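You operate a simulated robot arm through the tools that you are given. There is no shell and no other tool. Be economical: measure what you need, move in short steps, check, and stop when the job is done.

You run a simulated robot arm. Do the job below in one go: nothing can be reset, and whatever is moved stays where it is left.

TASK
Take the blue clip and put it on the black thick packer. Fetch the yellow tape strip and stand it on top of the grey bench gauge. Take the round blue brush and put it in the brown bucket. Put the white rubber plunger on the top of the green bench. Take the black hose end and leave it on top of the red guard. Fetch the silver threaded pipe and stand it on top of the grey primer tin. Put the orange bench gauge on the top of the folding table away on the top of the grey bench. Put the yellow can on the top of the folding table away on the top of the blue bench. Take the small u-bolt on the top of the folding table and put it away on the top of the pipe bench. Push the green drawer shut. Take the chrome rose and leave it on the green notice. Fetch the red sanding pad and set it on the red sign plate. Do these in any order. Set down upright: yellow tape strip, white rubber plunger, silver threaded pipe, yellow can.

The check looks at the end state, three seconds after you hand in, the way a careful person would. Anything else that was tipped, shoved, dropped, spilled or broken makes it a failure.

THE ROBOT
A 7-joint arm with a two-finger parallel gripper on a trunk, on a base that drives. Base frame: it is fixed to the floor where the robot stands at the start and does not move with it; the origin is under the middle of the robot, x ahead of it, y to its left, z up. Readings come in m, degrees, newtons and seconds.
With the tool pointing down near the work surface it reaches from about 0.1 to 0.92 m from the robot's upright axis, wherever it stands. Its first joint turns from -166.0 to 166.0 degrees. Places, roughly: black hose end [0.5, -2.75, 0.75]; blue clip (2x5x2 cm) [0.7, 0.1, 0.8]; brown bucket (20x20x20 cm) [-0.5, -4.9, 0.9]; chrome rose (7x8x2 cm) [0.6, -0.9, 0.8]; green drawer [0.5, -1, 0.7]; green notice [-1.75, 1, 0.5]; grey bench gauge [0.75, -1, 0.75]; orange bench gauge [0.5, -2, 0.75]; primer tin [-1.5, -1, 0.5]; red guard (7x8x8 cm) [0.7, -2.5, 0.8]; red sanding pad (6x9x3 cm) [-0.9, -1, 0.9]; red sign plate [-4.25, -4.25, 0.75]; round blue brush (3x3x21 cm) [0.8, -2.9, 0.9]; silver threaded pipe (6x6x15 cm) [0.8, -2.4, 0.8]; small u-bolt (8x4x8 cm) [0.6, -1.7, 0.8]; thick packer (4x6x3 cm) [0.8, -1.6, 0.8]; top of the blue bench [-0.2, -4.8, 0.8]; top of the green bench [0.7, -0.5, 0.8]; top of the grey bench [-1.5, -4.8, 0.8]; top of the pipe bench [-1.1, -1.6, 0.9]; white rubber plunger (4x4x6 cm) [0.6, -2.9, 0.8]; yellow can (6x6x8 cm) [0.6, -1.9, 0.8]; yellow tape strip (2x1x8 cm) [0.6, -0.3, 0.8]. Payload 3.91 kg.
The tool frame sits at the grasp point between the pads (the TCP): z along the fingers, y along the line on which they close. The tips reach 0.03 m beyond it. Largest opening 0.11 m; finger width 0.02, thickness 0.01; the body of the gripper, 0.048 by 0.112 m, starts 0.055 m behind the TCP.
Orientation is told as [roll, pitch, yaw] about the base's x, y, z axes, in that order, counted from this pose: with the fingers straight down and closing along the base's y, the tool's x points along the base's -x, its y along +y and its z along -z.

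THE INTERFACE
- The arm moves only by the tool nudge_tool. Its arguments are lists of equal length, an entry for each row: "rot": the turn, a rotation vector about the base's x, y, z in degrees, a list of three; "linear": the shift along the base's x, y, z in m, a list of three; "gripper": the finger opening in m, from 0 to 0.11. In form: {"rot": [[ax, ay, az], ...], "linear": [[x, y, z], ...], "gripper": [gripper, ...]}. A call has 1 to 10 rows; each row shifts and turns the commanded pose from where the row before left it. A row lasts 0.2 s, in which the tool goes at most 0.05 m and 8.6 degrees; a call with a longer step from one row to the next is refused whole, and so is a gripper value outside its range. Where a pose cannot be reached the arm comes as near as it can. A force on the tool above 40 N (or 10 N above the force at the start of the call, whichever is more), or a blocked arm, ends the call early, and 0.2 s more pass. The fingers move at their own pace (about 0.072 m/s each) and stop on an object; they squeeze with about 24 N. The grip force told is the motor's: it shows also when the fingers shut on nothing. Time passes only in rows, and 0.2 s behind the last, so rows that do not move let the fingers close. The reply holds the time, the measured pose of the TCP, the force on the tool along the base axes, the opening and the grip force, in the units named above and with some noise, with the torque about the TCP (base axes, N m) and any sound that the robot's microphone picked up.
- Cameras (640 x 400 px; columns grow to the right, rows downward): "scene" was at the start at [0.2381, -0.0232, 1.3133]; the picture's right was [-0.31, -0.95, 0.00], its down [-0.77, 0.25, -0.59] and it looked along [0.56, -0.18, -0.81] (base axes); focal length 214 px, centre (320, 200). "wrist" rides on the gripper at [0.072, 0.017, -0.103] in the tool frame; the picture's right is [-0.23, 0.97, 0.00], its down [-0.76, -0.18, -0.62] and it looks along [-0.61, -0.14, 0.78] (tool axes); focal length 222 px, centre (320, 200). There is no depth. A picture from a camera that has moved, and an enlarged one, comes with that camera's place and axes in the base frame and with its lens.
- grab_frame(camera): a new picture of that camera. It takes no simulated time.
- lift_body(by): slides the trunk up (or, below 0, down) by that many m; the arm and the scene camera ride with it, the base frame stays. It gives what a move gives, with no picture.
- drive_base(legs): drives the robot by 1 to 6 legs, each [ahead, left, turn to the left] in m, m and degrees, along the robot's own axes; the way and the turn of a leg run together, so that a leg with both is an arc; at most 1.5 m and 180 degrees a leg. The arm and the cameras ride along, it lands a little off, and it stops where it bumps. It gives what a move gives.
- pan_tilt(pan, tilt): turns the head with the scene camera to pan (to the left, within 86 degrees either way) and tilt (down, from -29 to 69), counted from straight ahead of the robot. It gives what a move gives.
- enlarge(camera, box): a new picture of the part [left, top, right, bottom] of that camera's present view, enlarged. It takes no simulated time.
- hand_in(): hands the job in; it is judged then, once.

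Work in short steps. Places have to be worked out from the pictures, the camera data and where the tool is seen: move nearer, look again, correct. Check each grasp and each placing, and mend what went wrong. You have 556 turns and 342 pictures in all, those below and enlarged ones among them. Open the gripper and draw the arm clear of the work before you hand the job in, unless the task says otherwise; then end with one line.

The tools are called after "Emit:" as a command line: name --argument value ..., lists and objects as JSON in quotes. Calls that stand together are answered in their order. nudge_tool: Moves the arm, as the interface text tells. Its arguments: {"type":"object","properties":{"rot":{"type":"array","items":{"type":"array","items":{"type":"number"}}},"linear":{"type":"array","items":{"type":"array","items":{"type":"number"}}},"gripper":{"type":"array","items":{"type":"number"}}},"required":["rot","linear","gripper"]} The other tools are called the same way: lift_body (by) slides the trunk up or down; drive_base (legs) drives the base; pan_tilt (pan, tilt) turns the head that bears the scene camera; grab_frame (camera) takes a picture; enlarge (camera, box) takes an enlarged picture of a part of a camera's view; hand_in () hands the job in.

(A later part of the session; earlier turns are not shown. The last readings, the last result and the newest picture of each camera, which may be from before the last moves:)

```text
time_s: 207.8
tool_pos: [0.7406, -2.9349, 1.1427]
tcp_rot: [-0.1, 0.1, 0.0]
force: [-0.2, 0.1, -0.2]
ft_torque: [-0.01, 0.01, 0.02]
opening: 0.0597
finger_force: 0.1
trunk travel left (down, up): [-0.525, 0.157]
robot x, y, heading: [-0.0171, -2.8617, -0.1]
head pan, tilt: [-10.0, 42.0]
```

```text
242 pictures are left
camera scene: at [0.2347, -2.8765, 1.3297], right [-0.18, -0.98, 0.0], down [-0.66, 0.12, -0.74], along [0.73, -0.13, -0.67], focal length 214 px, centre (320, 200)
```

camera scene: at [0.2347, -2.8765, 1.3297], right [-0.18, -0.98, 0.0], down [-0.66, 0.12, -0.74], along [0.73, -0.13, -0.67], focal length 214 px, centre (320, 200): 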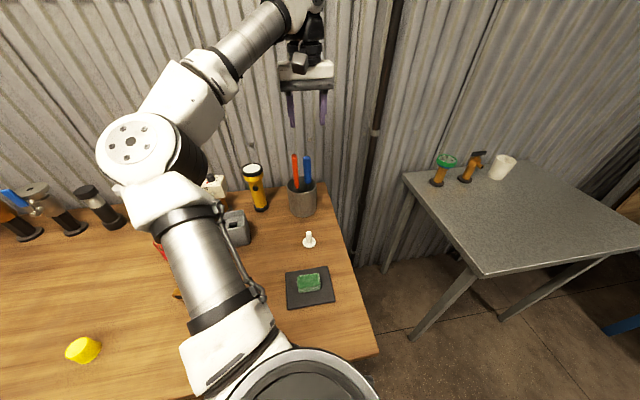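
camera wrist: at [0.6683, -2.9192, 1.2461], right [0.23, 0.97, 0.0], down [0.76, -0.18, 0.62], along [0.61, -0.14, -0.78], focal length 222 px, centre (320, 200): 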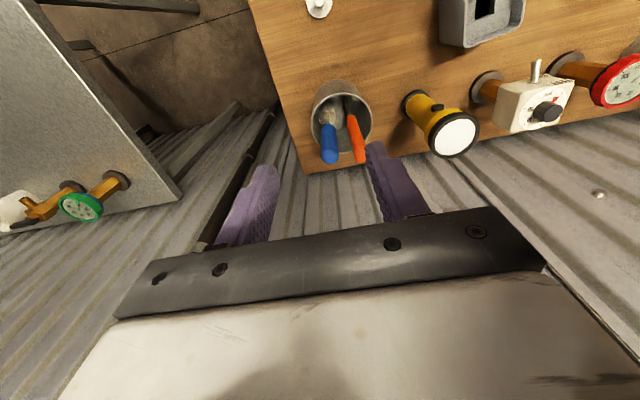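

The blue handle's tip is at (0.805, -2.938, 0.985), nearly vertical, the orange one 4 cm to its +y side. I go down over the blue one with a 36 mm opening.

Emit:
nudge_tool --rot '[[0, 0, 0], [0, 0, 0], [0, 0, 0], [0, 0, 0]]' --linear '[[0.031, -0.003, 0], [0.031, -0.002, 0], [0, 0, -0.045], [0, 0, -0.045]]' --gripper '[0.036, 0.036, 0.036, 0.036]'

Emit:
grab_frame --camera "wrist"

Emit:
enlarge --camera "scene" --box '[240, 110, 360, 185]'

```text
time_s: 208.8
tool_pos: [0.8034, -2.94, 1.0519]
tcp_rot: [-0.1, 0.1, 0.0]
force: [0.4, 0.3, -0.5]
ft_torque: [-0.02, -0.01, -0.01]
opening: 0.0359
finger_force: 0.0
trunk travel left (down, up): [-0.525, 0.157]
robot x, y, heading: [-0.0116, -2.8582, -0.0]
head pan, tilt: [-10.0, 42.0]
```

```text
241 pictures are left
camera wrist: at [0.7311, -2.9241, 1.1554], right [0.23, 0.97, 0.0], down [0.76, -0.18, 0.62], along [0.61, -0.14, -0.78], focal length 222 px, centre (320, 200)
```

wrist: 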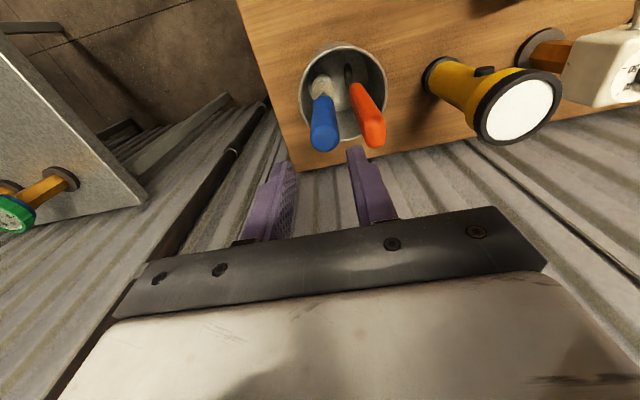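

```text
5.33 times, centred on (300, 148) of scene
camera zoom: at [0.2348, -2.8761, 1.3297], right [-0.18, -0.98, 0.0], down [-0.66, 0.12, -0.74], along [0.73, -0.13, -0.67], focal length 1144 px, centre (427, 480)
```

zoom: 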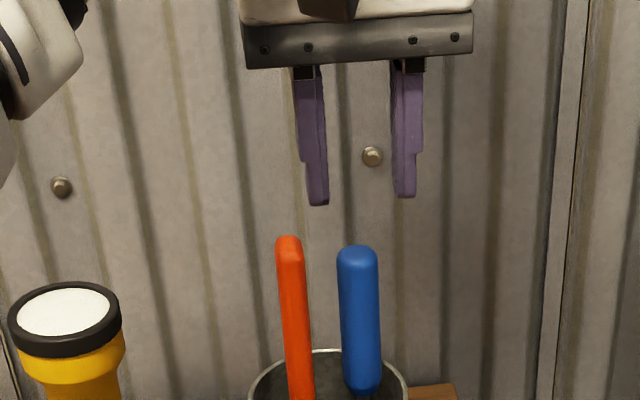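

Clearance to the orange handle is small, so I narrow to 30 mm and grip only the top 4 cm.

Emit:
nudge_tool --rot '[[0, 0, 0], [0, 0, 0], [0, 0, 0], [0, 0, 0]]' --linear '[[0, 0.0, -0.02], [0, 0, -0.015], [0, 0, -0.01], [0, 0, 0]]' --gripper '[0.031, 0.031, 0.031, 0.031]'

Emit:
enlarge --camera "scene" --box '[260, 120, 340, 170]'

Emit:
enlarge --camera "wrist" --box '[240, 80, 400, 180]'

```text
time_s: 209.6
tool_pos: [0.8029, -2.9405, 1.0188]
tcp_rot: [-0.2, -0.9, 0.1]
force: [-0.3, 2.0, 24.8]
ft_torque: [0.47, 0.0, 0.0]
opening: 0.0316
finger_force: 0.5
trunk travel left (down, up): [-0.525, 0.157]
robot x, y, heading: [-0.0147, -2.8639, -0.0]
head pan, tilt: [-10.0, 42.0]
stopped in row 4: the force on the tool passed its limit at 46 N (the readings are from after the stop); the commanded pose is now the measured one
```

```text
8.00 times, centred on (300, 145) of scene
camera zoom: at [0.2331, -2.8759, 1.3305], right [-0.17, -0.98, 0.0], down [-0.66, 0.12, -0.74], along [0.73, -0.13, -0.67], focal length 1716 px, centre (480, 640)
```

zoom: 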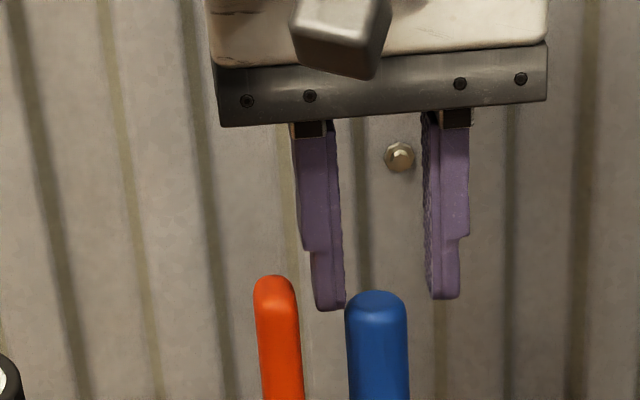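

```text
4.00 times, centred on (320, 130) of wrist
camera zoom: at [0.7282, -2.9235, 1.1218], right [0.22, 0.97, 0.0], down [0.75, -0.17, 0.64], along [0.62, -0.14, -0.77], focal length 888 px, centre (320, 480)
```

zoom: 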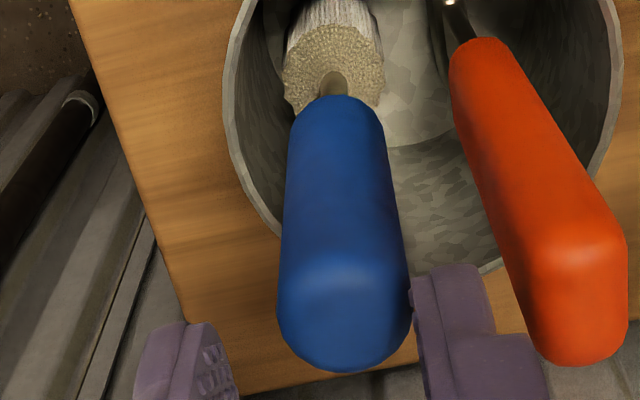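

The +y finger touched the top of the blue handle; I rise 1.5 cm, shift 5 mm to +y, widen slightly, and retry.

Emit:
nudge_tool --rot '[[0, 0.9, 0], [0, 0, 0], [0, 0, 0]]' --linear '[[0, 0.0, 0.012], [0, 0.005, 0], [0, 0, 0]]' --gripper '[0.033, 0.033, 0.033]'

Emit:
enlarge --camera "scene" --box '[260, 120, 340, 170]'

Emit:
enlarge --camera "wrist" --box '[240, 80, 400, 180]'

```text
time_s: 210.4
tool_pos: [0.8032, -2.9336, 1.027]
tcp_rot: [-0.1, 0.3, 0.0]
force: [0.4, -0.5, 0.3]
ft_torque: [0.03, -0.01, 0.0]
opening: 0.0328
finger_force: 0.0
trunk travel left (down, up): [-0.525, 0.157]
robot x, y, heading: [-0.0142, -2.861, 0.1]
head pan, tilt: [-10.0, 42.0]
```

```text
8.00 times, centred on (300, 145) of scene
camera zoom: at [0.2343, -2.8761, 1.3297], right [-0.18, -0.98, 0.0], down [-0.66, 0.12, -0.74], along [0.73, -0.13, -0.67], focal length 1716 px, centre (480, 640)
```

zoom: 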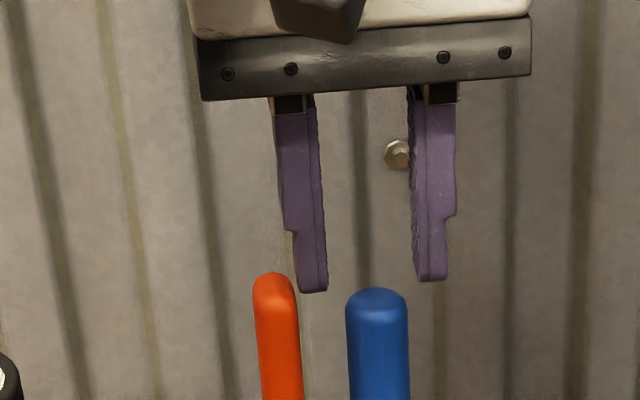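

```text
4.00 times, centred on (320, 130) of wrist
camera zoom: at [0.7312, -2.9184, 1.1306], right [0.23, 0.97, 0.0], down [0.77, -0.17, 0.62], along [0.6, -0.14, -0.79], focal length 888 px, centre (320, 480)
```

zoom: 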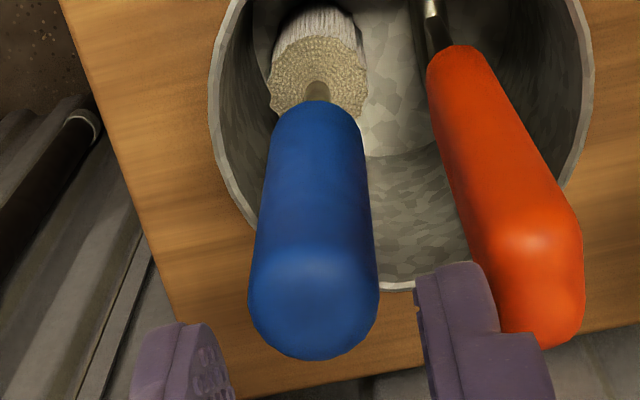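

Slight correction −2 mm in y, then descend.

Emit:
nudge_tool --rot '[[0, 0, 0], [0, 0, 0], [0, 0, 0], [0, 0, 0], [0, 0, 0]]' --linear '[[0, -0.002, 0], [0, 0.0, -0.015], [0, 0, -0.015], [0, 0, -0.015], [0, 0, -0.008]]' --gripper '[0.034, 0.034, 0.034, 0.034, 0.034]'

Emit:
enlarge --camera "scene" --box '[260, 120, 340, 170]'

```text
time_s: 211.3
tool_pos: [0.8036, -2.939, 1.002]
tcp_rot: [-0.3, -0.6, 0.0]
force: [0.1, 0.5, 23.1]
ft_torque: [0.68, 0.15, 0.03]
opening: 0.0333
finger_force: 0.1
trunk travel left (down, up): [-0.525, 0.157]
robot x, y, heading: [-0.0136, -2.863, 0.3]
head pan, tilt: [-10.0, 42.0]
stopped in row 4: the force on the tool passed its limit at 50 N (the readings are from after the stop); the commanded pose is now the measured one
```

```text
8.00 times, centred on (300, 145) of scene
camera zoom: at [0.2337, -2.8761, 1.3304], right [-0.18, -0.98, 0.0], down [-0.66, 0.12, -0.74], along [0.73, -0.13, -0.67], focal length 1716 px, centre (480, 640)
```

zoom: 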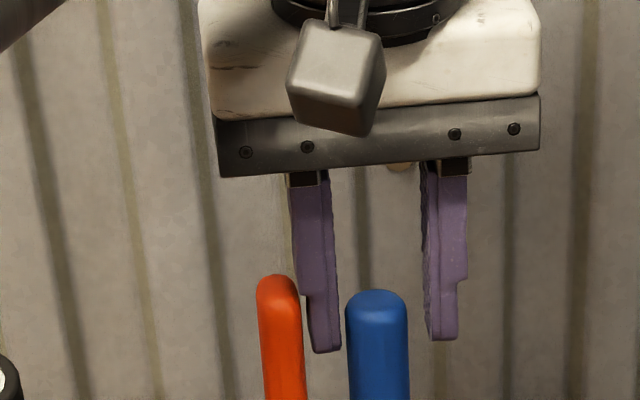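

The finger's wider step meets the orange handle, so closing along y is too tight. I rise and turn the gripper 90° to close along x instead.

Emit:
nudge_tool --rot '[[0, 0.6, 0], [0, 0, 0], [0, 0, -8], [0, 0, -8], [0, 0, -8], [0, 0, -8], [0, 0, -8], [0, 0, -8], [0, 0, -8], [0, 0, -8]]' --linear '[[0, 0, 0.035], [0, 0.0, 0.035], [0, 0, 0], [0, 0, 0], [0, 0, 0], [0, 0, 0], [0, 0, 0], [0, 0, 0], [0, 0, 0], [0, 0, 0]]' --gripper '[0.04, 0.05, 0.05, 0.05, 0.05, 0.05, 0.05, 0.05, 0.05, 0.05]'

Emit:
nudge_tool --rot '[[0, 0, -8], [0, 0, -8], [0, 0, -8], [0, 0, -2]]' --linear '[[0, 0, 0], [0, 0.0, 0], [0, 0, 0], [0, 0, 0]]' --gripper '[0.05, 0.05, 0.05, 0.05]'

Emit:
grab_frame --camera "wrist"

Emit:
enlarge --camera "scene" --box '[240, 100, 360, 175]'

```text
time_s: 213.6
tool_pos: [0.8047, -2.9373, 1.0666]
tcp_rot: [-0.4, 0.3, -36.0]
force: [-1.0, 0.0, -0.1]
ft_torque: [0.01, -0.01, 0.02]
opening: 0.0499
finger_force: 0.0
out of reach, approached as far as the arm can: row 7, 8, 9, 10
trunk travel left (down, up): [-0.525, 0.157]
robot x, y, heading: [-0.0151, -2.858, 0.1]
head pan, tilt: [-10.0, 42.0]
```

```text
time_s: 214.6
tool_pos: [0.8033, -2.9381, 1.068]
tcp_rot: [-0.2, 0.4, -36.0]
force: [0.4, -0.5, -0.5]
ft_torque: [0.0, 0.02, -0.01]
opening: 0.05
finger_force: 0.1
out of reach, approached as far as the arm can: row 1, 2, 3
trunk travel left (down, up): [-0.525, 0.157]
robot x, y, heading: [-0.0149, -2.8605, -0.2]
head pan, tilt: [-10.0, 42.0]
```

```text
234 pictures are left
camera wrist: at [0.7557, -2.8825, 1.1711], right [0.76, 0.66, -0.01], down [0.52, -0.59, 0.62], along [0.4, -0.47, -0.78], focal length 222 px, centre (320, 200)
```

wrist: 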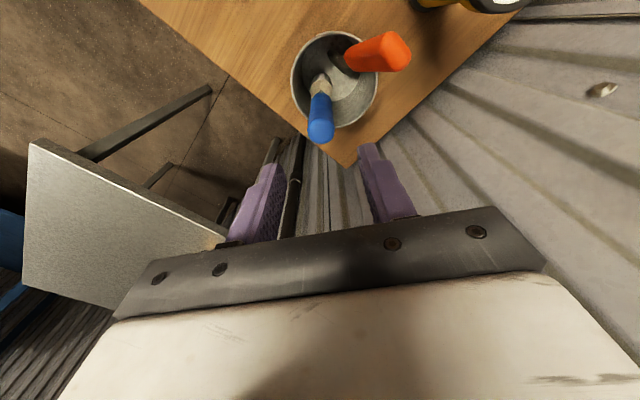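

```text
5.33 times, centred on (300, 138) of scene
camera zoom: at [0.2346, -2.8761, 1.3298], right [-0.18, -0.98, 0.0], down [-0.66, 0.12, -0.74], along [0.73, -0.13, -0.67], focal length 1144 px, centre (427, 533)
```

zoom: 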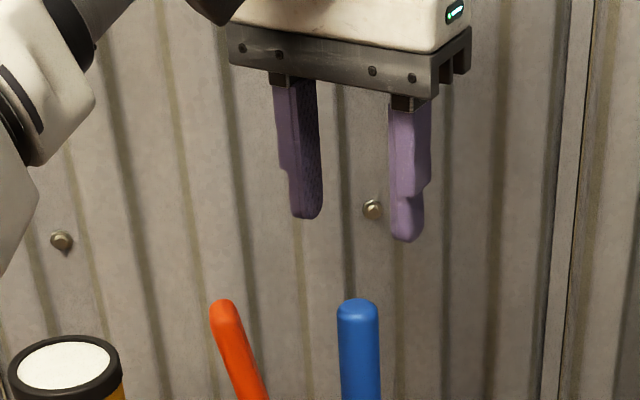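

The wrist yaw is limited there; but the orange handle now leans farther away, so closing along y has room. I turn back to yaw 0.

Emit:
nudge_tool --rot '[[0, 0, 8.5], [0, 0, 8.5], [0, 0, 8.5], [0, 0, 8.5], [0, 0, 8.5], [0, 0, 8.5], [0, 0, 8.5], [0, 0, 8.5], [0, 0, 8.5], [0, 0, 8.5]]' --linear '[[0, 0, 0], [0, 0.0, 0], [0, 0, 0], [0, 0, 0], [0, 0, 0], [0, 0, 0], [0, 0, 0], [0, 0, 0], [0, 0, 0], [0, 0, 0]]' --gripper '[0.05, 0.05, 0.05, 0.05, 0.05, 0.05, 0.05, 0.05, 0.05, 0.05]'

```text
time_s: 216.8
tool_pos: [0.8028, -2.9376, 1.067]
tcp_rot: [-0.4, 0.3, 47.4]
force: [-0.6, 0.0, -0.3]
ft_torque: [-0.02, -0.01, 0.0]
opening: 0.0499
finger_force: 0.1
trunk travel left (down, up): [-0.525, 0.157]
robot x, y, heading: [-0.017, -2.8583, -0.1]
head pan, tilt: [-10.0, 42.0]
```

It now sits at yaw +47°; positive yaw is reachable, so I continue to +90°.

Emit:
nudge_tool --rot '[[0, 0, 8.5], [0, 0, 8.5], [0, 0, 8.5], [0, 0, 8.5], [0, 0, 8.5]]' --linear '[[0, 0, 0], [0, 0.0, 0], [0, 0, 0], [0, 0, 0], [0, 0, 0]]' --gripper '[0.05, 0.05, 0.05, 0.05, 0.05]'

Emit:
grab_frame --camera "wrist"

Emit:
enlarge --camera "scene" --box '[240, 110, 360, 185]'

```text
time_s: 217.9
tool_pos: [0.8037, -2.9382, 1.0681]
tcp_rot: [-0.4, 0.3, 89.6]
force: [-0.2, 0.2, 0.5]
ft_torque: [0.02, 0.0, 0.02]
opening: 0.0501
finger_force: 0.0
trunk travel left (down, up): [-0.525, 0.157]
robot x, y, heading: [-0.0132, -2.861, -0.3]
head pan, tilt: [-10.0, 42.0]
```

```text
232 pictures are left
camera wrist: at [0.7858, -3.0105, 1.1707], right [-0.97, 0.23, -0.01], down [0.18, 0.76, 0.62], along [0.15, 0.6, -0.78], focal length 222 px, centre (320, 200)
```

wrist: 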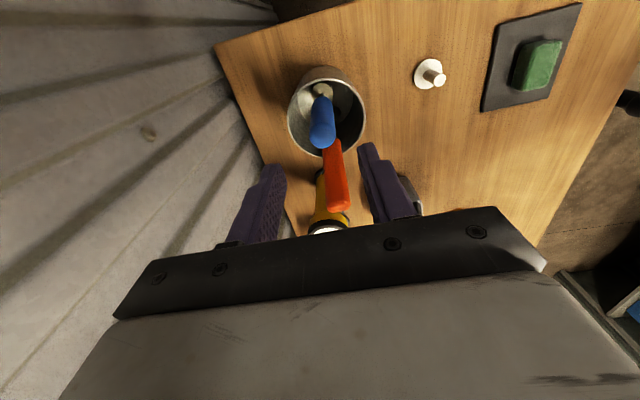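

```text
5.33 times, centred on (300, 148) of scene
camera zoom: at [0.2346, -2.8761, 1.3298], right [-0.18, -0.98, 0.0], down [-0.66, 0.12, -0.74], along [0.73, -0.13, -0.67], focal length 1144 px, centre (427, 480)
```

zoom: 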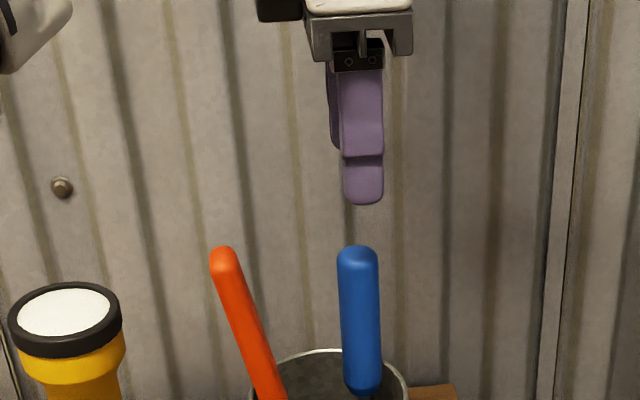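

Aligned. I descend and close on the blue handle.

Emit:
nudge_tool --rot '[[0, 0, 0], [0, 0, 0], [0, 0, 0], [0, 0, 0]]' --linear '[[0, 0.002, -0.04], [0, 0.0, -0.04], [0, 0, -0.03], [0, 0, -0.005]]' --gripper '[0.05, 0.05, 0.05, 0.05]'

Emit:
enlarge --camera "scene" --box '[240, 120, 360, 195]'

Emit:
enlarge --camera "wrist" --box '[240, 80, 400, 180]'

```text
time_s: 218.9
tool_pos: [0.8035, -2.9357, 0.9522]
tcp_rot: [-0.3, 0.4, 89.6]
force: [0.2, -0.3, -0.3]
ft_torque: [-0.01, -0.02, 0.01]
opening: 0.0503
finger_force: 0.0
trunk travel left (down, up): [-0.525, 0.157]
robot x, y, heading: [-0.0166, -2.8621, -0.1]
head pan, tilt: [-10.0, 42.0]
```

```text
5.33 times, centred on (300, 158) of scene
camera zoom: at [0.2346, -2.8761, 1.3298], right [-0.18, -0.98, 0.0], down [-0.66, 0.12, -0.74], along [0.73, -0.13, -0.67], focal length 1144 px, centre (427, 427)
```

zoom: 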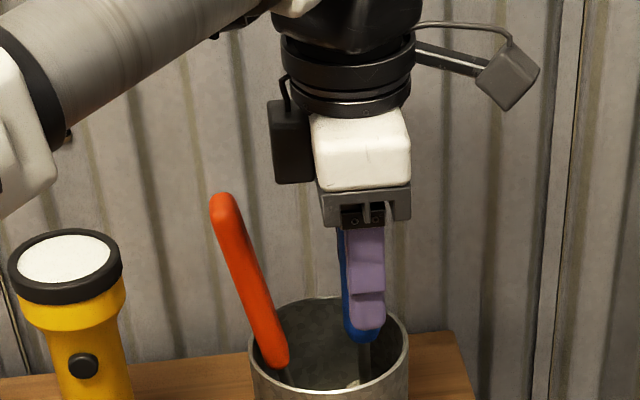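

```text
4.00 times, centred on (320, 130) of wrist
camera zoom: at [0.7856, -3.0086, 1.0555], right [-0.97, 0.23, -0.01], down [0.18, 0.76, 0.62], along [0.15, 0.6, -0.78], focal length 888 px, centre (320, 480)
```

zoom: 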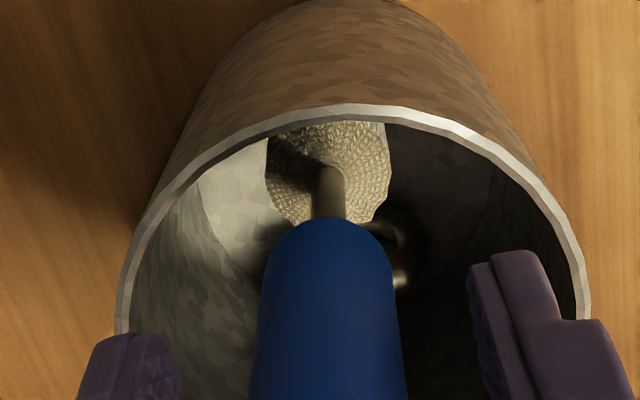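

Good; close now and check.

Emit:
nudge_tool --rot '[[0, 0, 0], [0, 0, 0], [0, 0, 0], [0, 0, 0]]' --linear '[[0, 0, 0], [0, 0.0, 0], [0, 0, 0], [0, 0, 0]]' --gripper '[0.03, 0.01, 0, 0]'

Emit:
nudge_tool --rot '[[0, 0, 0], [0, 0, 0], [0, 0, 0], [0, 0, 0], [0, 0, 0], [0, 0, 0], [0, 0, 0]]' --linear '[[0, 0, 0.02], [0, 0.0, 0.04], [0, 0, 0.045], [0, 0, 0.045], [0, 0, 0.045], [0, 0, 0.045], [0, 0, 0.03]]' --gripper '[0, 0, 0, 0, 0, 0, 0]'

Emit:
grab_frame --camera "scene"

Emit:
grab_frame --camera "wrist"

```text
time_s: 219.9
tool_pos: [0.8037, -2.9375, 0.9533]
tcp_rot: [-0.3, 0.4, 89.6]
force: [-0.1, -0.7, -1.6]
ft_torque: [-0.01, -0.03, -0.02]
opening: 0.0223
finger_force: 23.8
trunk travel left (down, up): [-0.525, 0.157]
robot x, y, heading: [-0.0161, -2.8663, -0.4]
head pan, tilt: [-10.0, 42.0]
```

```text
time_s: 221.6
tool_pos: [0.8011, -2.936, 1.1775]
tcp_rot: [-0.6, 0.5, 89.5]
force: [-0.2, 0.2, -0.8]
ft_torque: [-0.03, -0.02, 0.02]
opening: 0.0226
finger_force: 24.1
out of reach, approached as far as the arm can: row 6, 7
trunk travel left (down, up): [-0.525, 0.157]
robot x, y, heading: [-0.0156, -2.861, -0.2]
head pan, tilt: [-10.0, 42.0]
```

```text
228 pictures are left
camera scene: at [0.2346, -2.8763, 1.3298], right [-0.18, -0.98, 0.0], down [-0.66, 0.12, -0.74], along [0.73, -0.13, -0.67], focal length 214 px, centre (320, 200)
```

scene: 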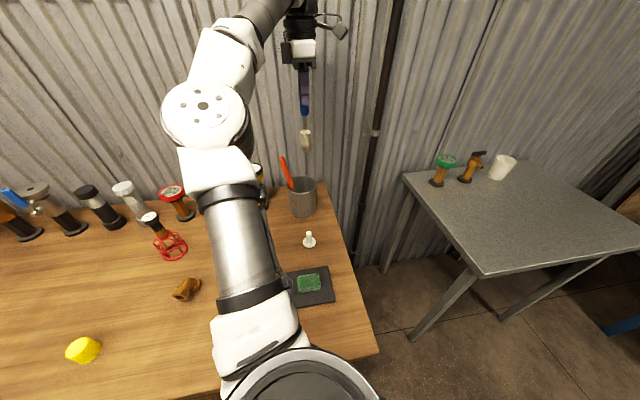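

```text
227 pictures are left
camera wrist: at [0.7827, -3.0084, 1.2805], right [-0.97, 0.23, -0.01], down [0.18, 0.76, 0.62], along [0.15, 0.6, -0.79], focal length 222 px, centre (320, 200)
```

wrist: 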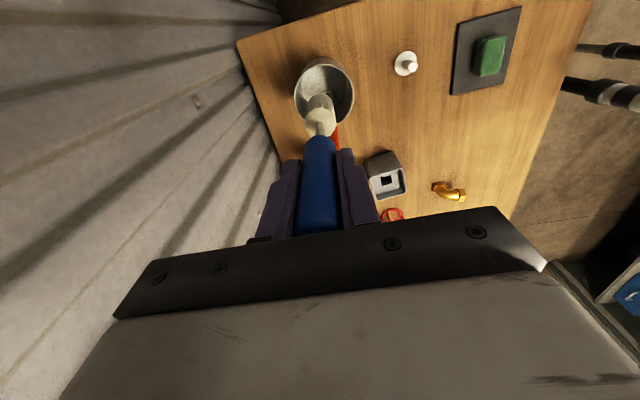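

The brush is out of the pot. I lift the trunk by 0.15 m for clearance and retract the arm.

Emit:
lift_body --by 0.15

Emit:
nudge_tool --rot '[[0, 0, 0], [0, 0, 0], [0, 0, 0], [0, 0, 0], [0, 0, 0], [0, 0, 0], [0, 0, 0], [0, 0, 0]]' --linear '[[-0.045, 0.005, 0], [-0.045, 0.01, 0], [-0.045, 0.01, 0], [-0.045, 0.01, 0], [-0.045, 0.01, 0], [-0.045, 0.01, 0], [-0.045, 0.01, 0], [-0.045, 0, 0]]' --gripper '[0, 0, 0, 0, 0, 0, 0, 0]'

```text
time_s: 223.3
tool_pos: [0.8018, -2.9361, 1.3274]
tcp_rot: [-0.4, 0.4, 89.6]
force: [0.1, 0.0, -1.0]
ft_torque: [0.01, -0.02, -0.01]
opening: 0.0223
finger_force: 24.0
trunk travel left (down, up): [-0.675, 0.007]
robot x, y, heading: [-0.0191, -2.8572, -0.2]
head pan, tilt: [-10.0, 42.0]
```

```text
time_s: 225.1
tool_pos: [0.4408, -2.8695, 1.3269]
tcp_rot: [-0.5, 0.3, 89.6]
force: [-0.1, 0.2, 0.5]
ft_torque: [0.05, -0.01, 0.01]
opening: 0.0225
finger_force: 23.8
trunk travel left (down, up): [-0.675, 0.007]
robot x, y, heading: [-0.0151, -2.858, 0.0]
head pan, tilt: [-10.0, 42.0]
```

I back up, turn south and drive toward the bucket.

Emit:
drive_base --legs '[[-0.42, 0, 0], [0, 0, -90], [1.1, 0, 0]]'

Emit:
pan_tilt --pan 0 --tilt 40

Emit:
grab_frame --camera "scene"

```text
time_s: 236.9
tool_pos: [-0.4521, -4.4209, 1.327]
tcp_rot: [-0.4, 0.3, -0.6]
force: [0.0, -0.6, -0.3]
ft_torque: [0.0, 0.01, -0.03]
opening: 0.0221
finger_force: 24.1
trunk travel left (down, up): [-0.675, 0.007]
robot x, y, heading: [-0.4403, -3.9632, -90.1]
head pan, tilt: [-10.0, 42.0]
```

```text
time_s: 237.6
tool_pos: [-0.4521, -4.4207, 1.3272]
tcp_rot: [-0.5, 0.4, -0.6]
force: [0.0, -0.7, -0.1]
ft_torque: [-0.01, 0.0, 0.01]
opening: 0.0223
finger_force: 24.1
trunk travel left (down, up): [-0.675, 0.007]
robot x, y, heading: [-0.4426, -3.9675, -90.1]
head pan, tilt: [0.0, 40.0]
```

```text
226 pictures are left
camera scene: at [-0.4436, -4.2181, 1.4827], right [-1.0, 0.0, 0.0], down [0.0, 0.64, -0.77], along [0.0, -0.77, -0.64], focal length 214 px, centre (320, 200)
```

scene: 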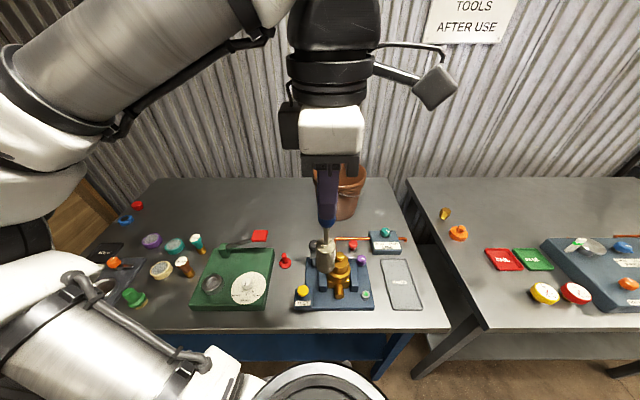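

The bucket is at about (-0.56, -4.98). I creep 0.15 m nearer and 0.1 m right.

Emit:
drive_base --legs '[[0.15, -0.1, 0]]'

Emit:
nudge_tool --rot '[[0, 0, 0], [0, 0, 0], [0, 0, 0]]' --linear '[[0, -0.045, 0], [0, -0.045, 0], [0, -0.045, 0]]' --gripper '[0, 0, 0]'

Emit:
grab_frame --camera "wrist"

Emit:
grab_frame --camera "scene"

```text
time_s: 239.1
tool_pos: [-0.5523, -4.57, 1.3268]
tcp_rot: [-0.4, 0.4, -0.6]
force: [0.3, 0.5, -0.4]
ft_torque: [0.03, -0.02, -0.05]
opening: 0.0224
finger_force: 24.1
trunk travel left (down, up): [-0.675, 0.007]
robot x, y, heading: [-0.5434, -4.1104, -90.4]
head pan, tilt: [0.0, 40.0]
```

```text
time_s: 239.9
tool_pos: [-0.5509, -4.7059, 1.3267]
tcp_rot: [-0.5, 0.4, -0.6]
force: [-0.1, -0.3, -0.5]
ft_torque: [0.01, -0.02, 0.03]
opening: 0.0222
finger_force: 24.1
trunk travel left (down, up): [-0.675, 0.007]
robot x, y, heading: [-0.5415, -4.1127, -90.0]
head pan, tilt: [0.0, 40.0]
```

```text
225 pictures are left
camera wrist: at [-0.6226, -4.6881, 1.4295], right [0.24, 0.97, -0.01], down [0.76, -0.18, 0.62], along [0.6, -0.15, -0.78], focal length 222 px, centre (320, 200)
```

wrist: 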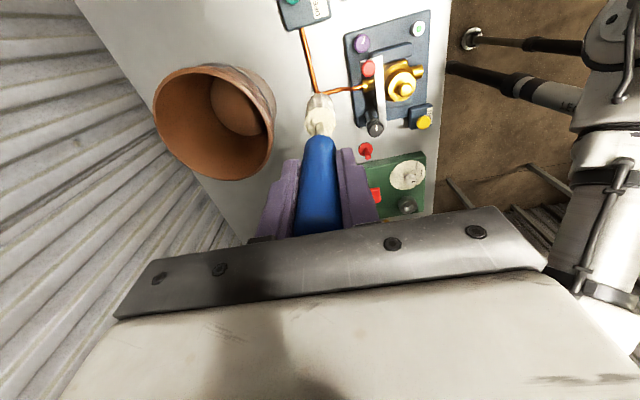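

```text
224 pictures are left
camera scene: at [-0.5436, -4.3679, 1.4824], right [-1.0, 0.0, 0.0], down [0.0, 0.64, -0.77], along [0.0, -0.77, -0.64], focal length 214 px, centre (320, 200)
```

scene: 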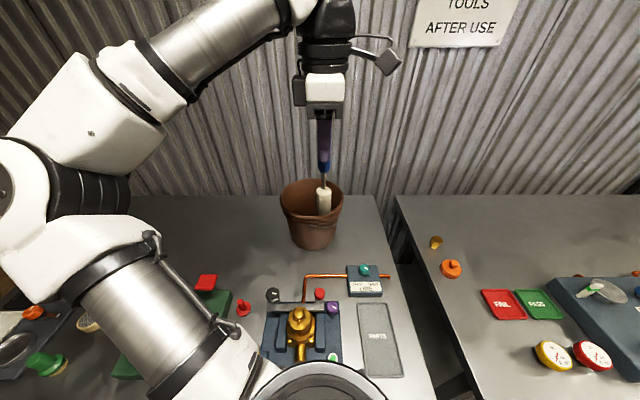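

The bucket's rim centre is about (-0.527, -4.906, 1.04). I move over it, then lower the brush in.

Emit:
nudge_tool --rot '[[0, 0, 0], [0, 0, 0], [0, 0, 0], [0, 0, 0], [0, 0, 0]]' --linear '[[0.005, -0.04, 0], [0.005, -0.04, 0], [0.005, -0.04, 0], [0.005, -0.04, 0], [0.005, -0.04, 0]]' --gripper '[0, 0, 0, 0, 0]'

Emit:
grab_frame --camera "wrist"

Emit:
enlarge --camera "scene" --box '[220, 100, 420, 225]'

```text
time_s: 241.1
tool_pos: [-0.5265, -4.9057, 1.3263]
tcp_rot: [-0.4, 0.3, -0.6]
force: [0.9, 0.1, -0.4]
ft_torque: [-0.02, 0.03, -0.02]
opening: 0.0223
finger_force: 23.7
trunk travel left (down, up): [-0.675, 0.007]
robot x, y, heading: [-0.5422, -4.1109, -90.7]
head pan, tilt: [0.0, 40.0]
```

```text
223 pictures are left
camera wrist: at [-0.599, -4.8876, 1.4291], right [0.24, 0.97, -0.01], down [0.76, -0.18, 0.62], along [0.6, -0.15, -0.78], focal length 222 px, centre (320, 200)
```

wrist: 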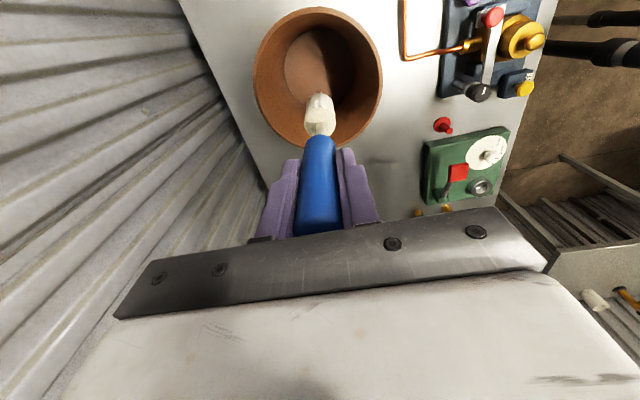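

```text
3.20 times, centred on (320, 162) of scene
camera zoom: at [-0.5438, -4.3676, 1.4825], right [-1.0, 0.0, 0.0], down [0.0, 0.64, -0.77], along [0.0, -0.77, -0.64], focal length 686 px, centre (320, 320)
```

zoom: 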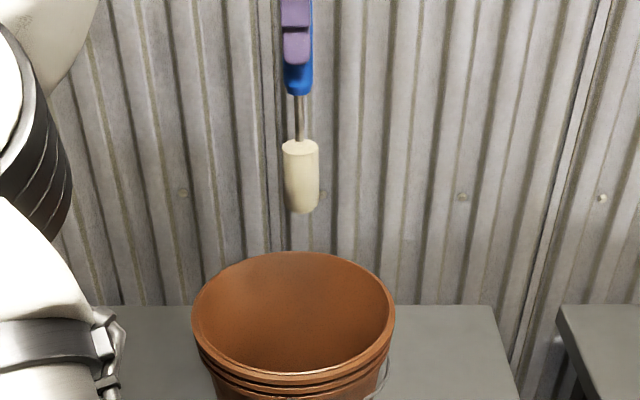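

Centred well. I lower the brush into the bucket.

Emit:
nudge_tool --rot '[[0, 0, 0], [0, 0, 0], [0, 0, 0], [0, 0, 0], [0, 0, 0], [0, 0, 0]]' --linear '[[-0.006, -0.002, -0.045], [0, 0, -0.045], [0, 0, -0.045], [0, 0, -0.045], [0, 0, -0.045], [0, 0, -0.03]]' --gripper '[0, 0, 0, 0, 0, 0]'

Emit:
grab_frame --camera "wrist"

Emit:
grab_frame --camera "scene"

```text
time_s: 242.5
tool_pos: [-0.5318, -4.9065, 1.071]
tcp_rot: [-0.5, 0.4, -0.5]
force: [0.0, 0.3, -0.4]
ft_torque: [0.0, 0.01, 0.01]
opening: 0.0221
finger_force: 23.6
trunk travel left (down, up): [-0.675, 0.007]
robot x, y, heading: [-0.5449, -4.1112, -90.2]
head pan, tilt: [0.0, 40.0]
```

```text
221 pictures are left
camera wrist: at [-0.6035, -4.8885, 1.1751], right [0.24, 0.97, -0.01], down [0.76, -0.18, 0.62], along [0.6, -0.15, -0.79], focal length 222 px, centre (320, 200)
```

wrist: 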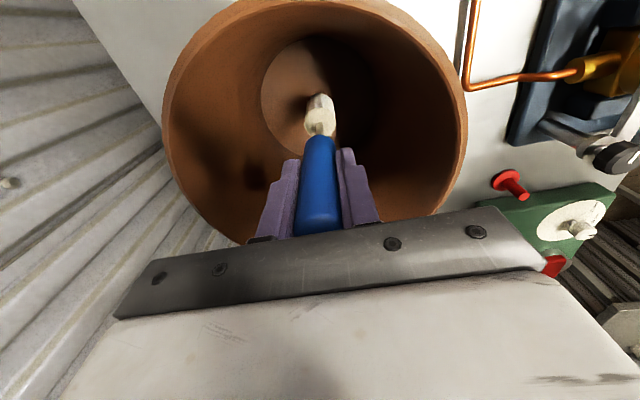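

```text
220 pictures are left
camera scene: at [-0.5433, -4.367, 1.4827], right [-1.0, 0.0, 0.0], down [0.0, 0.64, -0.77], along [0.0, -0.77, -0.64], focal length 214 px, centre (320, 200)
```

scene: 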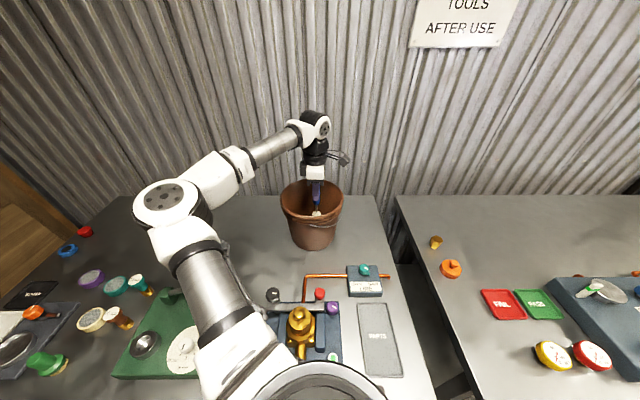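

I lower until the brush touches the bottom, then release.

Emit:
nudge_tool --rot '[[0, 0, 0], [0, 0, 0], [0, 0, 0], [0, 0, 0], [0, 0, 0]]' --linear '[[0, 0, -0.01], [0, 0, -0.008], [0, 0, -0.006], [0, 0, -0.006], [0, 0, -0.005]]' --gripper '[0, 0, 0, 0, 0]'

Emit:
nudge_tool --rot '[[0, 0, 0], [0, 0, 0], [0, 0, 0], [0, 0, 0], [0, 0, 0], [0, 0, 0], [0, 0, 0], [0, 0, 0]]' --linear '[[0, 0, 0], [0, 0, 0], [0, 0, 0.03], [0, 0, 0.045], [0, 0, 0.045], [0, 0, 0.045], [0, 0, 0.045], [0, 0, 0.04]]' --gripper '[0.045, 0.06, 0.06, 0.06, 0.06, 0.06, 0.06, 0.06]'

Emit:
grab_frame --camera "wrist"

Emit:
enlarge --camera "scene" --box '[220, 120, 420, 245]'

```text
time_s: 243.7
tool_pos: [-0.5319, -4.9058, 1.0379]
tcp_rot: [-0.6, 0.4, -0.6]
force: [0.6, -0.6, 0.0]
ft_torque: [-0.02, -0.02, -0.04]
opening: 0.0223
finger_force: 23.3
trunk travel left (down, up): [-0.675, 0.007]
robot x, y, heading: [-0.5406, -4.1109, -90.3]
head pan, tilt: [0.0, 40.0]
```

```text
time_s: 245.5
tool_pos: [-0.5333, -4.9055, 1.2871]
tcp_rot: [-0.5, 0.4, -0.7]
force: [0.1, -0.5, 0.3]
ft_torque: [-0.04, -0.02, 0.02]
opening: 0.0603
finger_force: 0.1
trunk travel left (down, up): [-0.675, 0.007]
robot x, y, heading: [-0.5422, -4.1118, -90.4]
head pan, tilt: [0.0, 40.0]
```

```text
219 pictures are left
camera wrist: at [-0.6045, -4.8879, 1.3918], right [0.24, 0.97, -0.01], down [0.76, -0.18, 0.62], along [0.6, -0.15, -0.79], focal length 222 px, centre (320, 200)
```

wrist: 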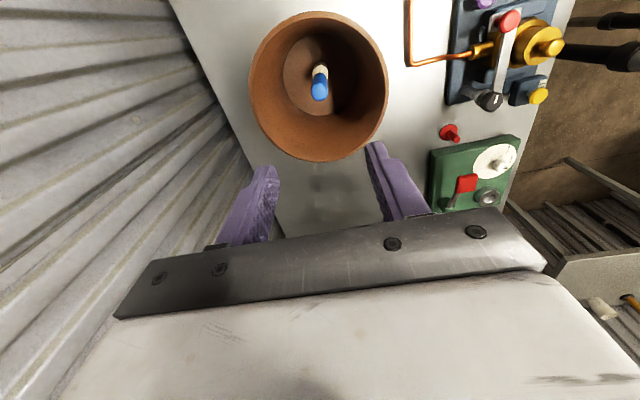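

```text
3.20 times, centred on (320, 182) of scene
camera zoom: at [-0.5437, -4.3664, 1.4827], right [-1.0, 0.0, 0.0], down [0.0, 0.64, -0.77], along [0.0, -0.77, -0.64], focal length 686 px, centre (320, 256)
```

zoom: 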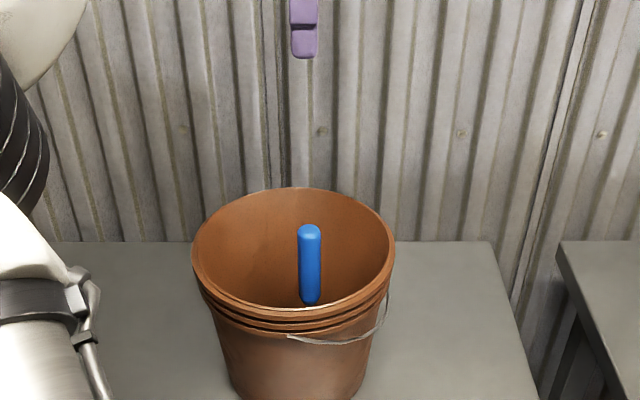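

The brush stands in the bucket. I retract, undo the 90° yaw and lower the trunk again.

Emit:
nudge_tool --rot '[[0, 0, 0], [0, 0, -8.5], [0, 0, -8.5], [0, 0, -8.5], [0, 0, -8.5], [0, 0, -8.5], [0, 0, -8.5], [0, 0, -8.5], [0, 0, -8.5], [0, 0, -8.5]]' --linear '[[0, 0.04, 0], [0, 0.04, 0], [0, 0.04, 0], [0, 0.04, 0], [0, 0.04, 0], [0, 0.04, 0], [0, 0.04, 0], [0, 0.04, 0], [0, 0, 0], [0, 0, 0]]' --gripper '[0.08, 0.08, 0.08, 0.08, 0.08, 0.08, 0.08, 0.08, 0.08, 0.08]'

Emit:
nudge_tool --rot '[[0, 0, -6.5], [0, 0, -6.5]]' --linear '[[0, 0, 0], [0, 0, 0]]' --gripper '[0.08, 0.08]'

Emit:
drive_base --legs '[[-1.3, 0, 0], [0, 0, 90], [0.35, 0, 0], [0, 0.9, 0]]'

Emit:
lift_body --by -0.15

Emit:
pan_tilt --pan 0 --tilt 40

Emit:
grab_frame --camera "scene"

```text
time_s: 247.7
tool_pos: [-0.5326, -4.5867, 1.2871]
tcp_rot: [-0.5, 0.4, -77.3]
force: [0.0, 0.1, -0.5]
ft_torque: [0.0, 0.01, -0.01]
opening: 0.0801
finger_force: 0.0
trunk travel left (down, up): [-0.675, 0.007]
robot x, y, heading: [-0.542, -4.1089, -90.4]
head pan, tilt: [0.0, 40.0]
```

```text
time_s: 248.3
tool_pos: [-0.5325, -4.5881, 1.2864]
tcp_rot: [-0.5, 0.4, -90.3]
force: [-0.6, 0.4, 0.1]
ft_torque: [-0.01, 0.04, 0.02]
opening: 0.0801
finger_force: 0.0
trunk travel left (down, up): [-0.675, 0.007]
robot x, y, heading: [-0.5374, -4.1123, -90.5]
head pan, tilt: [0.0, 40.0]
```

```text
time_s: 267.6
tool_pos: [0.2871, -1.8894, 1.2874]
tcp_rot: [-0.5, 0.3, 0.2]
force: [0.2, -0.2, 0.3]
ft_torque: [-0.01, -0.03, -0.04]
opening: 0.0799
finger_force: 0.1
trunk travel left (down, up): [-0.675, 0.007]
robot x, y, heading: [-0.1902, -1.9017, 0.2]
head pan, tilt: [0.0, 40.0]
```

```text
time_s: 269.4
tool_pos: [0.2878, -1.8896, 1.1373]
tcp_rot: [-0.4, 0.4, 0.4]
force: [-0.2, 0.6, -0.1]
ft_torque: [0.03, -0.01, 0.02]
opening: 0.0799
finger_force: 0.0
trunk travel left (down, up): [-0.525, 0.157]
robot x, y, heading: [-0.1887, -1.8998, 0.1]
head pan, tilt: [0.0, 40.0]
```

```text
time_s: 270.0
tool_pos: [0.287, -1.8895, 1.1378]
tcp_rot: [-0.5, 0.4, 0.3]
force: [-0.8, 0.3, 0.7]
ft_torque: [0.0, -0.05, 0.02]
opening: 0.0799
finger_force: 0.0
trunk travel left (down, up): [-0.525, 0.157]
robot x, y, heading: [-0.1884, -1.8986, 0.1]
head pan, tilt: [0.0, 40.0]
```

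```text
217 pictures are left
camera scene: at [0.0655, -1.9015, 1.3327], right [0.0, -1.0, 0.0], down [-0.64, 0.0, -0.77], along [0.77, 0.0, -0.64], focal length 214 px, centre (320, 200)
```

scene: 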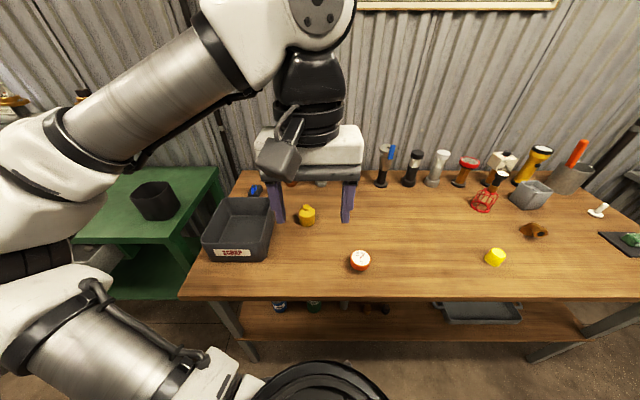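

The yellow can is at about (0.60, -1.857). I extend the tool to view it from above.

Emit:
nudge_tool --rot '[[0, 0, 0], [0, 0, 0], [0, 0, 0], [0, 0, 0], [0, 0, 0], [0, 0, 0], [0, 0, 0]]' --linear '[[0.042, 0.005, -0.02], [0.042, 0.005, -0.02], [0.042, 0.005, -0.02], [0.042, 0.005, -0.02], [0.042, 0.005, -0.02], [0.042, 0.005, -0.02], [0.01, 0.0, -0.02]]' --gripper '[0.09, 0.09, 0.09, 0.09, 0.09, 0.09, 0.09]'

Emit:
grab_frame --camera "wrist"

Emit:
enlarge --camera "scene" --box '[220, 150, 400, 262]'

```text
time_s: 271.6
tool_pos: [0.5501, -1.8608, 0.9975]
tcp_rot: [-0.4, 0.3, 0.2]
force: [-0.4, 0.7, -0.1]
ft_torque: [0.02, 0.0, -0.02]
opening: 0.0899
finger_force: 0.0
trunk travel left (down, up): [-0.525, 0.157]
robot x, y, heading: [-0.1865, -1.898, 0.1]
head pan, tilt: [0.0, 40.0]
```

```text
216 pictures are left
camera wrist: at [0.478, -1.8435, 1.1], right [0.22, 0.97, -0.01], down [0.77, -0.17, 0.62], along [0.6, -0.14, -0.79], focal length 222 px, centre (320, 200)
```

wrist: 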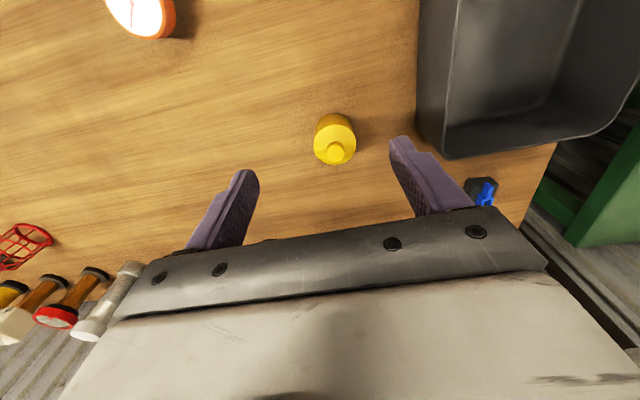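

```text
3.56 times, centred on (310, 206) of scene
camera zoom: at [0.0655, -1.9015, 1.3327], right [0.0, -1.0, 0.0], down [-0.64, 0.0, -0.77], along [0.77, 0.0, -0.64], focal length 763 px, centre (356, 179)
```

zoom: 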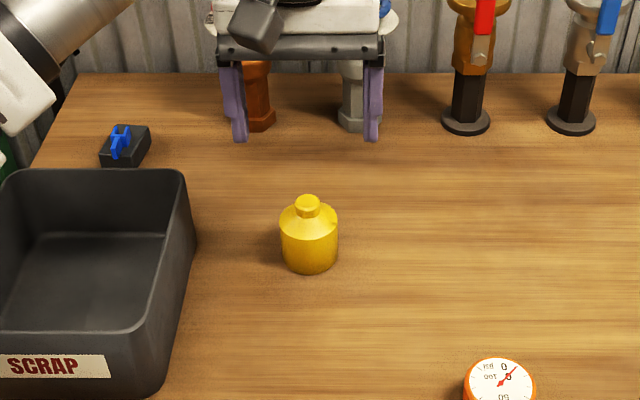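

Can centre (0.599, -1.854). I move over and lower around it.

Emit:
nudge_tool --rot '[[0, 0, 0], [0, 0, 0], [0, 0, 0], [0, 0, 0], [0, 0, 0]]' --linear '[[0.048, 0.007, 0], [0, 0, -0.045], [0, 0, -0.045], [0, 0, -0.04], [0, 0, -0.03]]' --gripper '[0.085, 0.085, 0.085, 0.085, 0.085]'

Emit:
grab_frame --camera "wrist"

Emit:
enlarge --camera "scene" --box '[220, 150, 400, 262]'

```text
time_s: 272.8
tool_pos: [0.5985, -1.8524, 0.8366]
tcp_rot: [-0.4, 0.4, 0.4]
force: [-0.3, 0.4, -0.5]
ft_torque: [0.0, 0.04, -0.01]
opening: 0.0849
finger_force: 0.0
trunk travel left (down, up): [-0.525, 0.157]
robot x, y, heading: [-0.1899, -1.9031, -0.1]
head pan, tilt: [0.0, 40.0]
```

```text
214 pictures are left
camera wrist: at [0.5255, -1.8351, 0.9403], right [0.22, 0.97, -0.01], down [0.77, -0.17, 0.62], along [0.6, -0.14, -0.78], focal length 222 px, centre (320, 200)
```

wrist: 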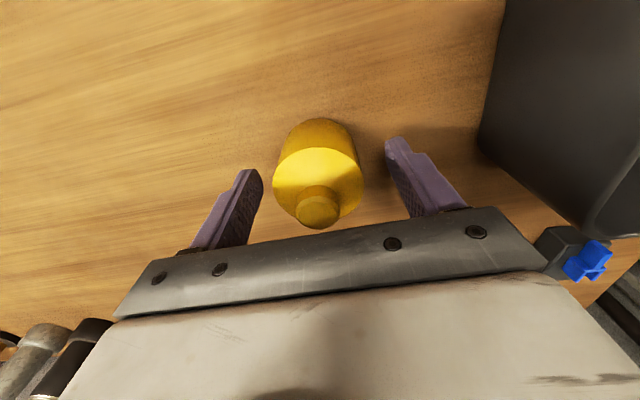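

```text
3.56 times, centred on (310, 206) of scene
camera zoom: at [0.0656, -1.9015, 1.3327], right [0.0, -1.0, 0.0], down [-0.64, 0.0, -0.77], along [0.77, 0.0, -0.64], focal length 763 px, centre (356, 179)
```

zoom: 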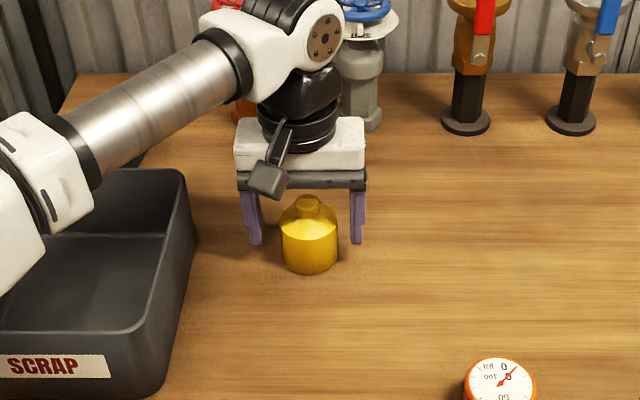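

Aligned. I lower 1.2 cm and close.

Emit:
nudge_tool --rot '[[0, 0, 0], [0, 0, 0], [0, 0, 0], [0, 0, 0], [0, 0, 0]]' --linear '[[0, -0.002, -0.012], [0, 0, 0], [0, 0, 0], [0, 0, 0], [0, 0, 0]]' --gripper '[0.085, 0.06, 0.04, 0.03, 0.03]'

Emit:
nudge_tool --rot '[[0, 0, 0], [0, 0, 0], [0, 0, 0], [0, 0, 0], [0, 0, 0], [0, 0, 0], [0, 0, 0], [0, 0, 0], [0, 0, 0], [0, 0, 0]]' --linear '[[0, 0, 0.02], [0, 0, 0.045], [0, 0, 0.045], [0, 0, 0.045], [0, 0, 0.045], [-0.04, 0, 0.02], [-0.045, 0, 0], [-0.045, 0, 0], [-0.045, 0, 0], [-0.045, 0, 0]]' --gripper '[0.03, 0.03, 0.03, 0.03, 0.03, 0.03, 0.03, 0.03, 0.03, 0.03]'

Emit:
grab_frame --camera "wrist"

```text
time_s: 274.0
tool_pos: [0.5975, -1.8541, 0.8261]
tcp_rot: [-0.6, 0.4, 0.4]
force: [0.5, 1.3, 0.3]
ft_torque: [0.05, -0.06, -0.02]
opening: 0.0553
finger_force: 24.0
trunk travel left (down, up): [-0.525, 0.157]
robot x, y, heading: [-0.1864, -1.9038, -0.2]
head pan, tilt: [0.0, 40.0]
```

```text
time_s: 276.2
tool_pos: [0.3765, -1.8538, 1.0457]
tcp_rot: [-0.5, 0.4, 0.4]
force: [0.8, 0.4, -1.4]
ft_torque: [-0.01, 0.02, 0.01]
opening: 0.0553
finger_force: 24.0
trunk travel left (down, up): [-0.525, 0.157]
robot x, y, heading: [-0.1889, -1.902, -0.2]
head pan, tilt: [0.0, 40.0]
```

```text
212 pictures are left
camera wrist: at [0.3045, -1.8373, 1.149], right [0.22, 0.98, -0.01], down [0.77, -0.17, 0.62], along [0.6, -0.14, -0.78], focal length 222 px, centre (320, 200)
```

wrist: 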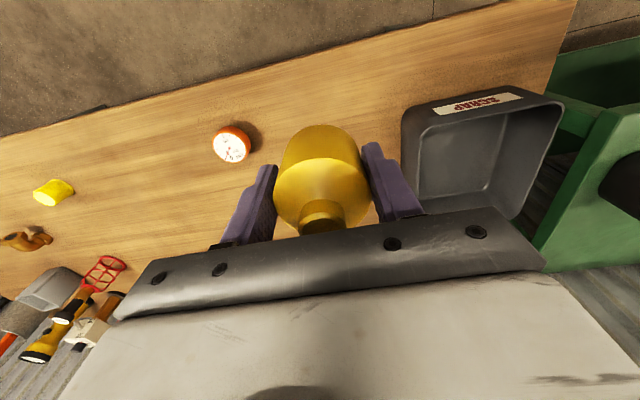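

Can secured. I drive to the blue bench.

Emit:
drive_base --legs '[[0, 0, -90], [1.45, 0, 0], [0.6, 0, 0]]'

Emit:
grab_frame --camera "scene"

```text
time_s: 290.4
tool_pos: [-0.1101, -4.528, 1.0467]
tcp_rot: [-0.5, 0.4, -89.0]
force: [0.5, 0.0, -1.7]
ft_torque: [0.03, -0.03, 0.0]
opening: 0.0552
finger_force: 24.2
trunk travel left (down, up): [-0.525, 0.157]
robot x, y, heading: [-0.1686, -3.9609, -89.3]
head pan, tilt: [0.0, 40.0]
```

```text
211 pictures are left
camera scene: at [-0.1628, -4.2186, 1.3326], right [-1.0, -0.01, 0.0], down [-0.01, 0.64, -0.77], along [0.01, -0.77, -0.64], focal length 214 px, centre (320, 200)
```

scene: 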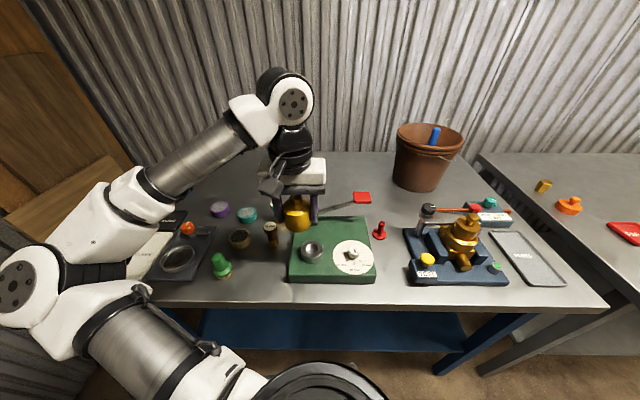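

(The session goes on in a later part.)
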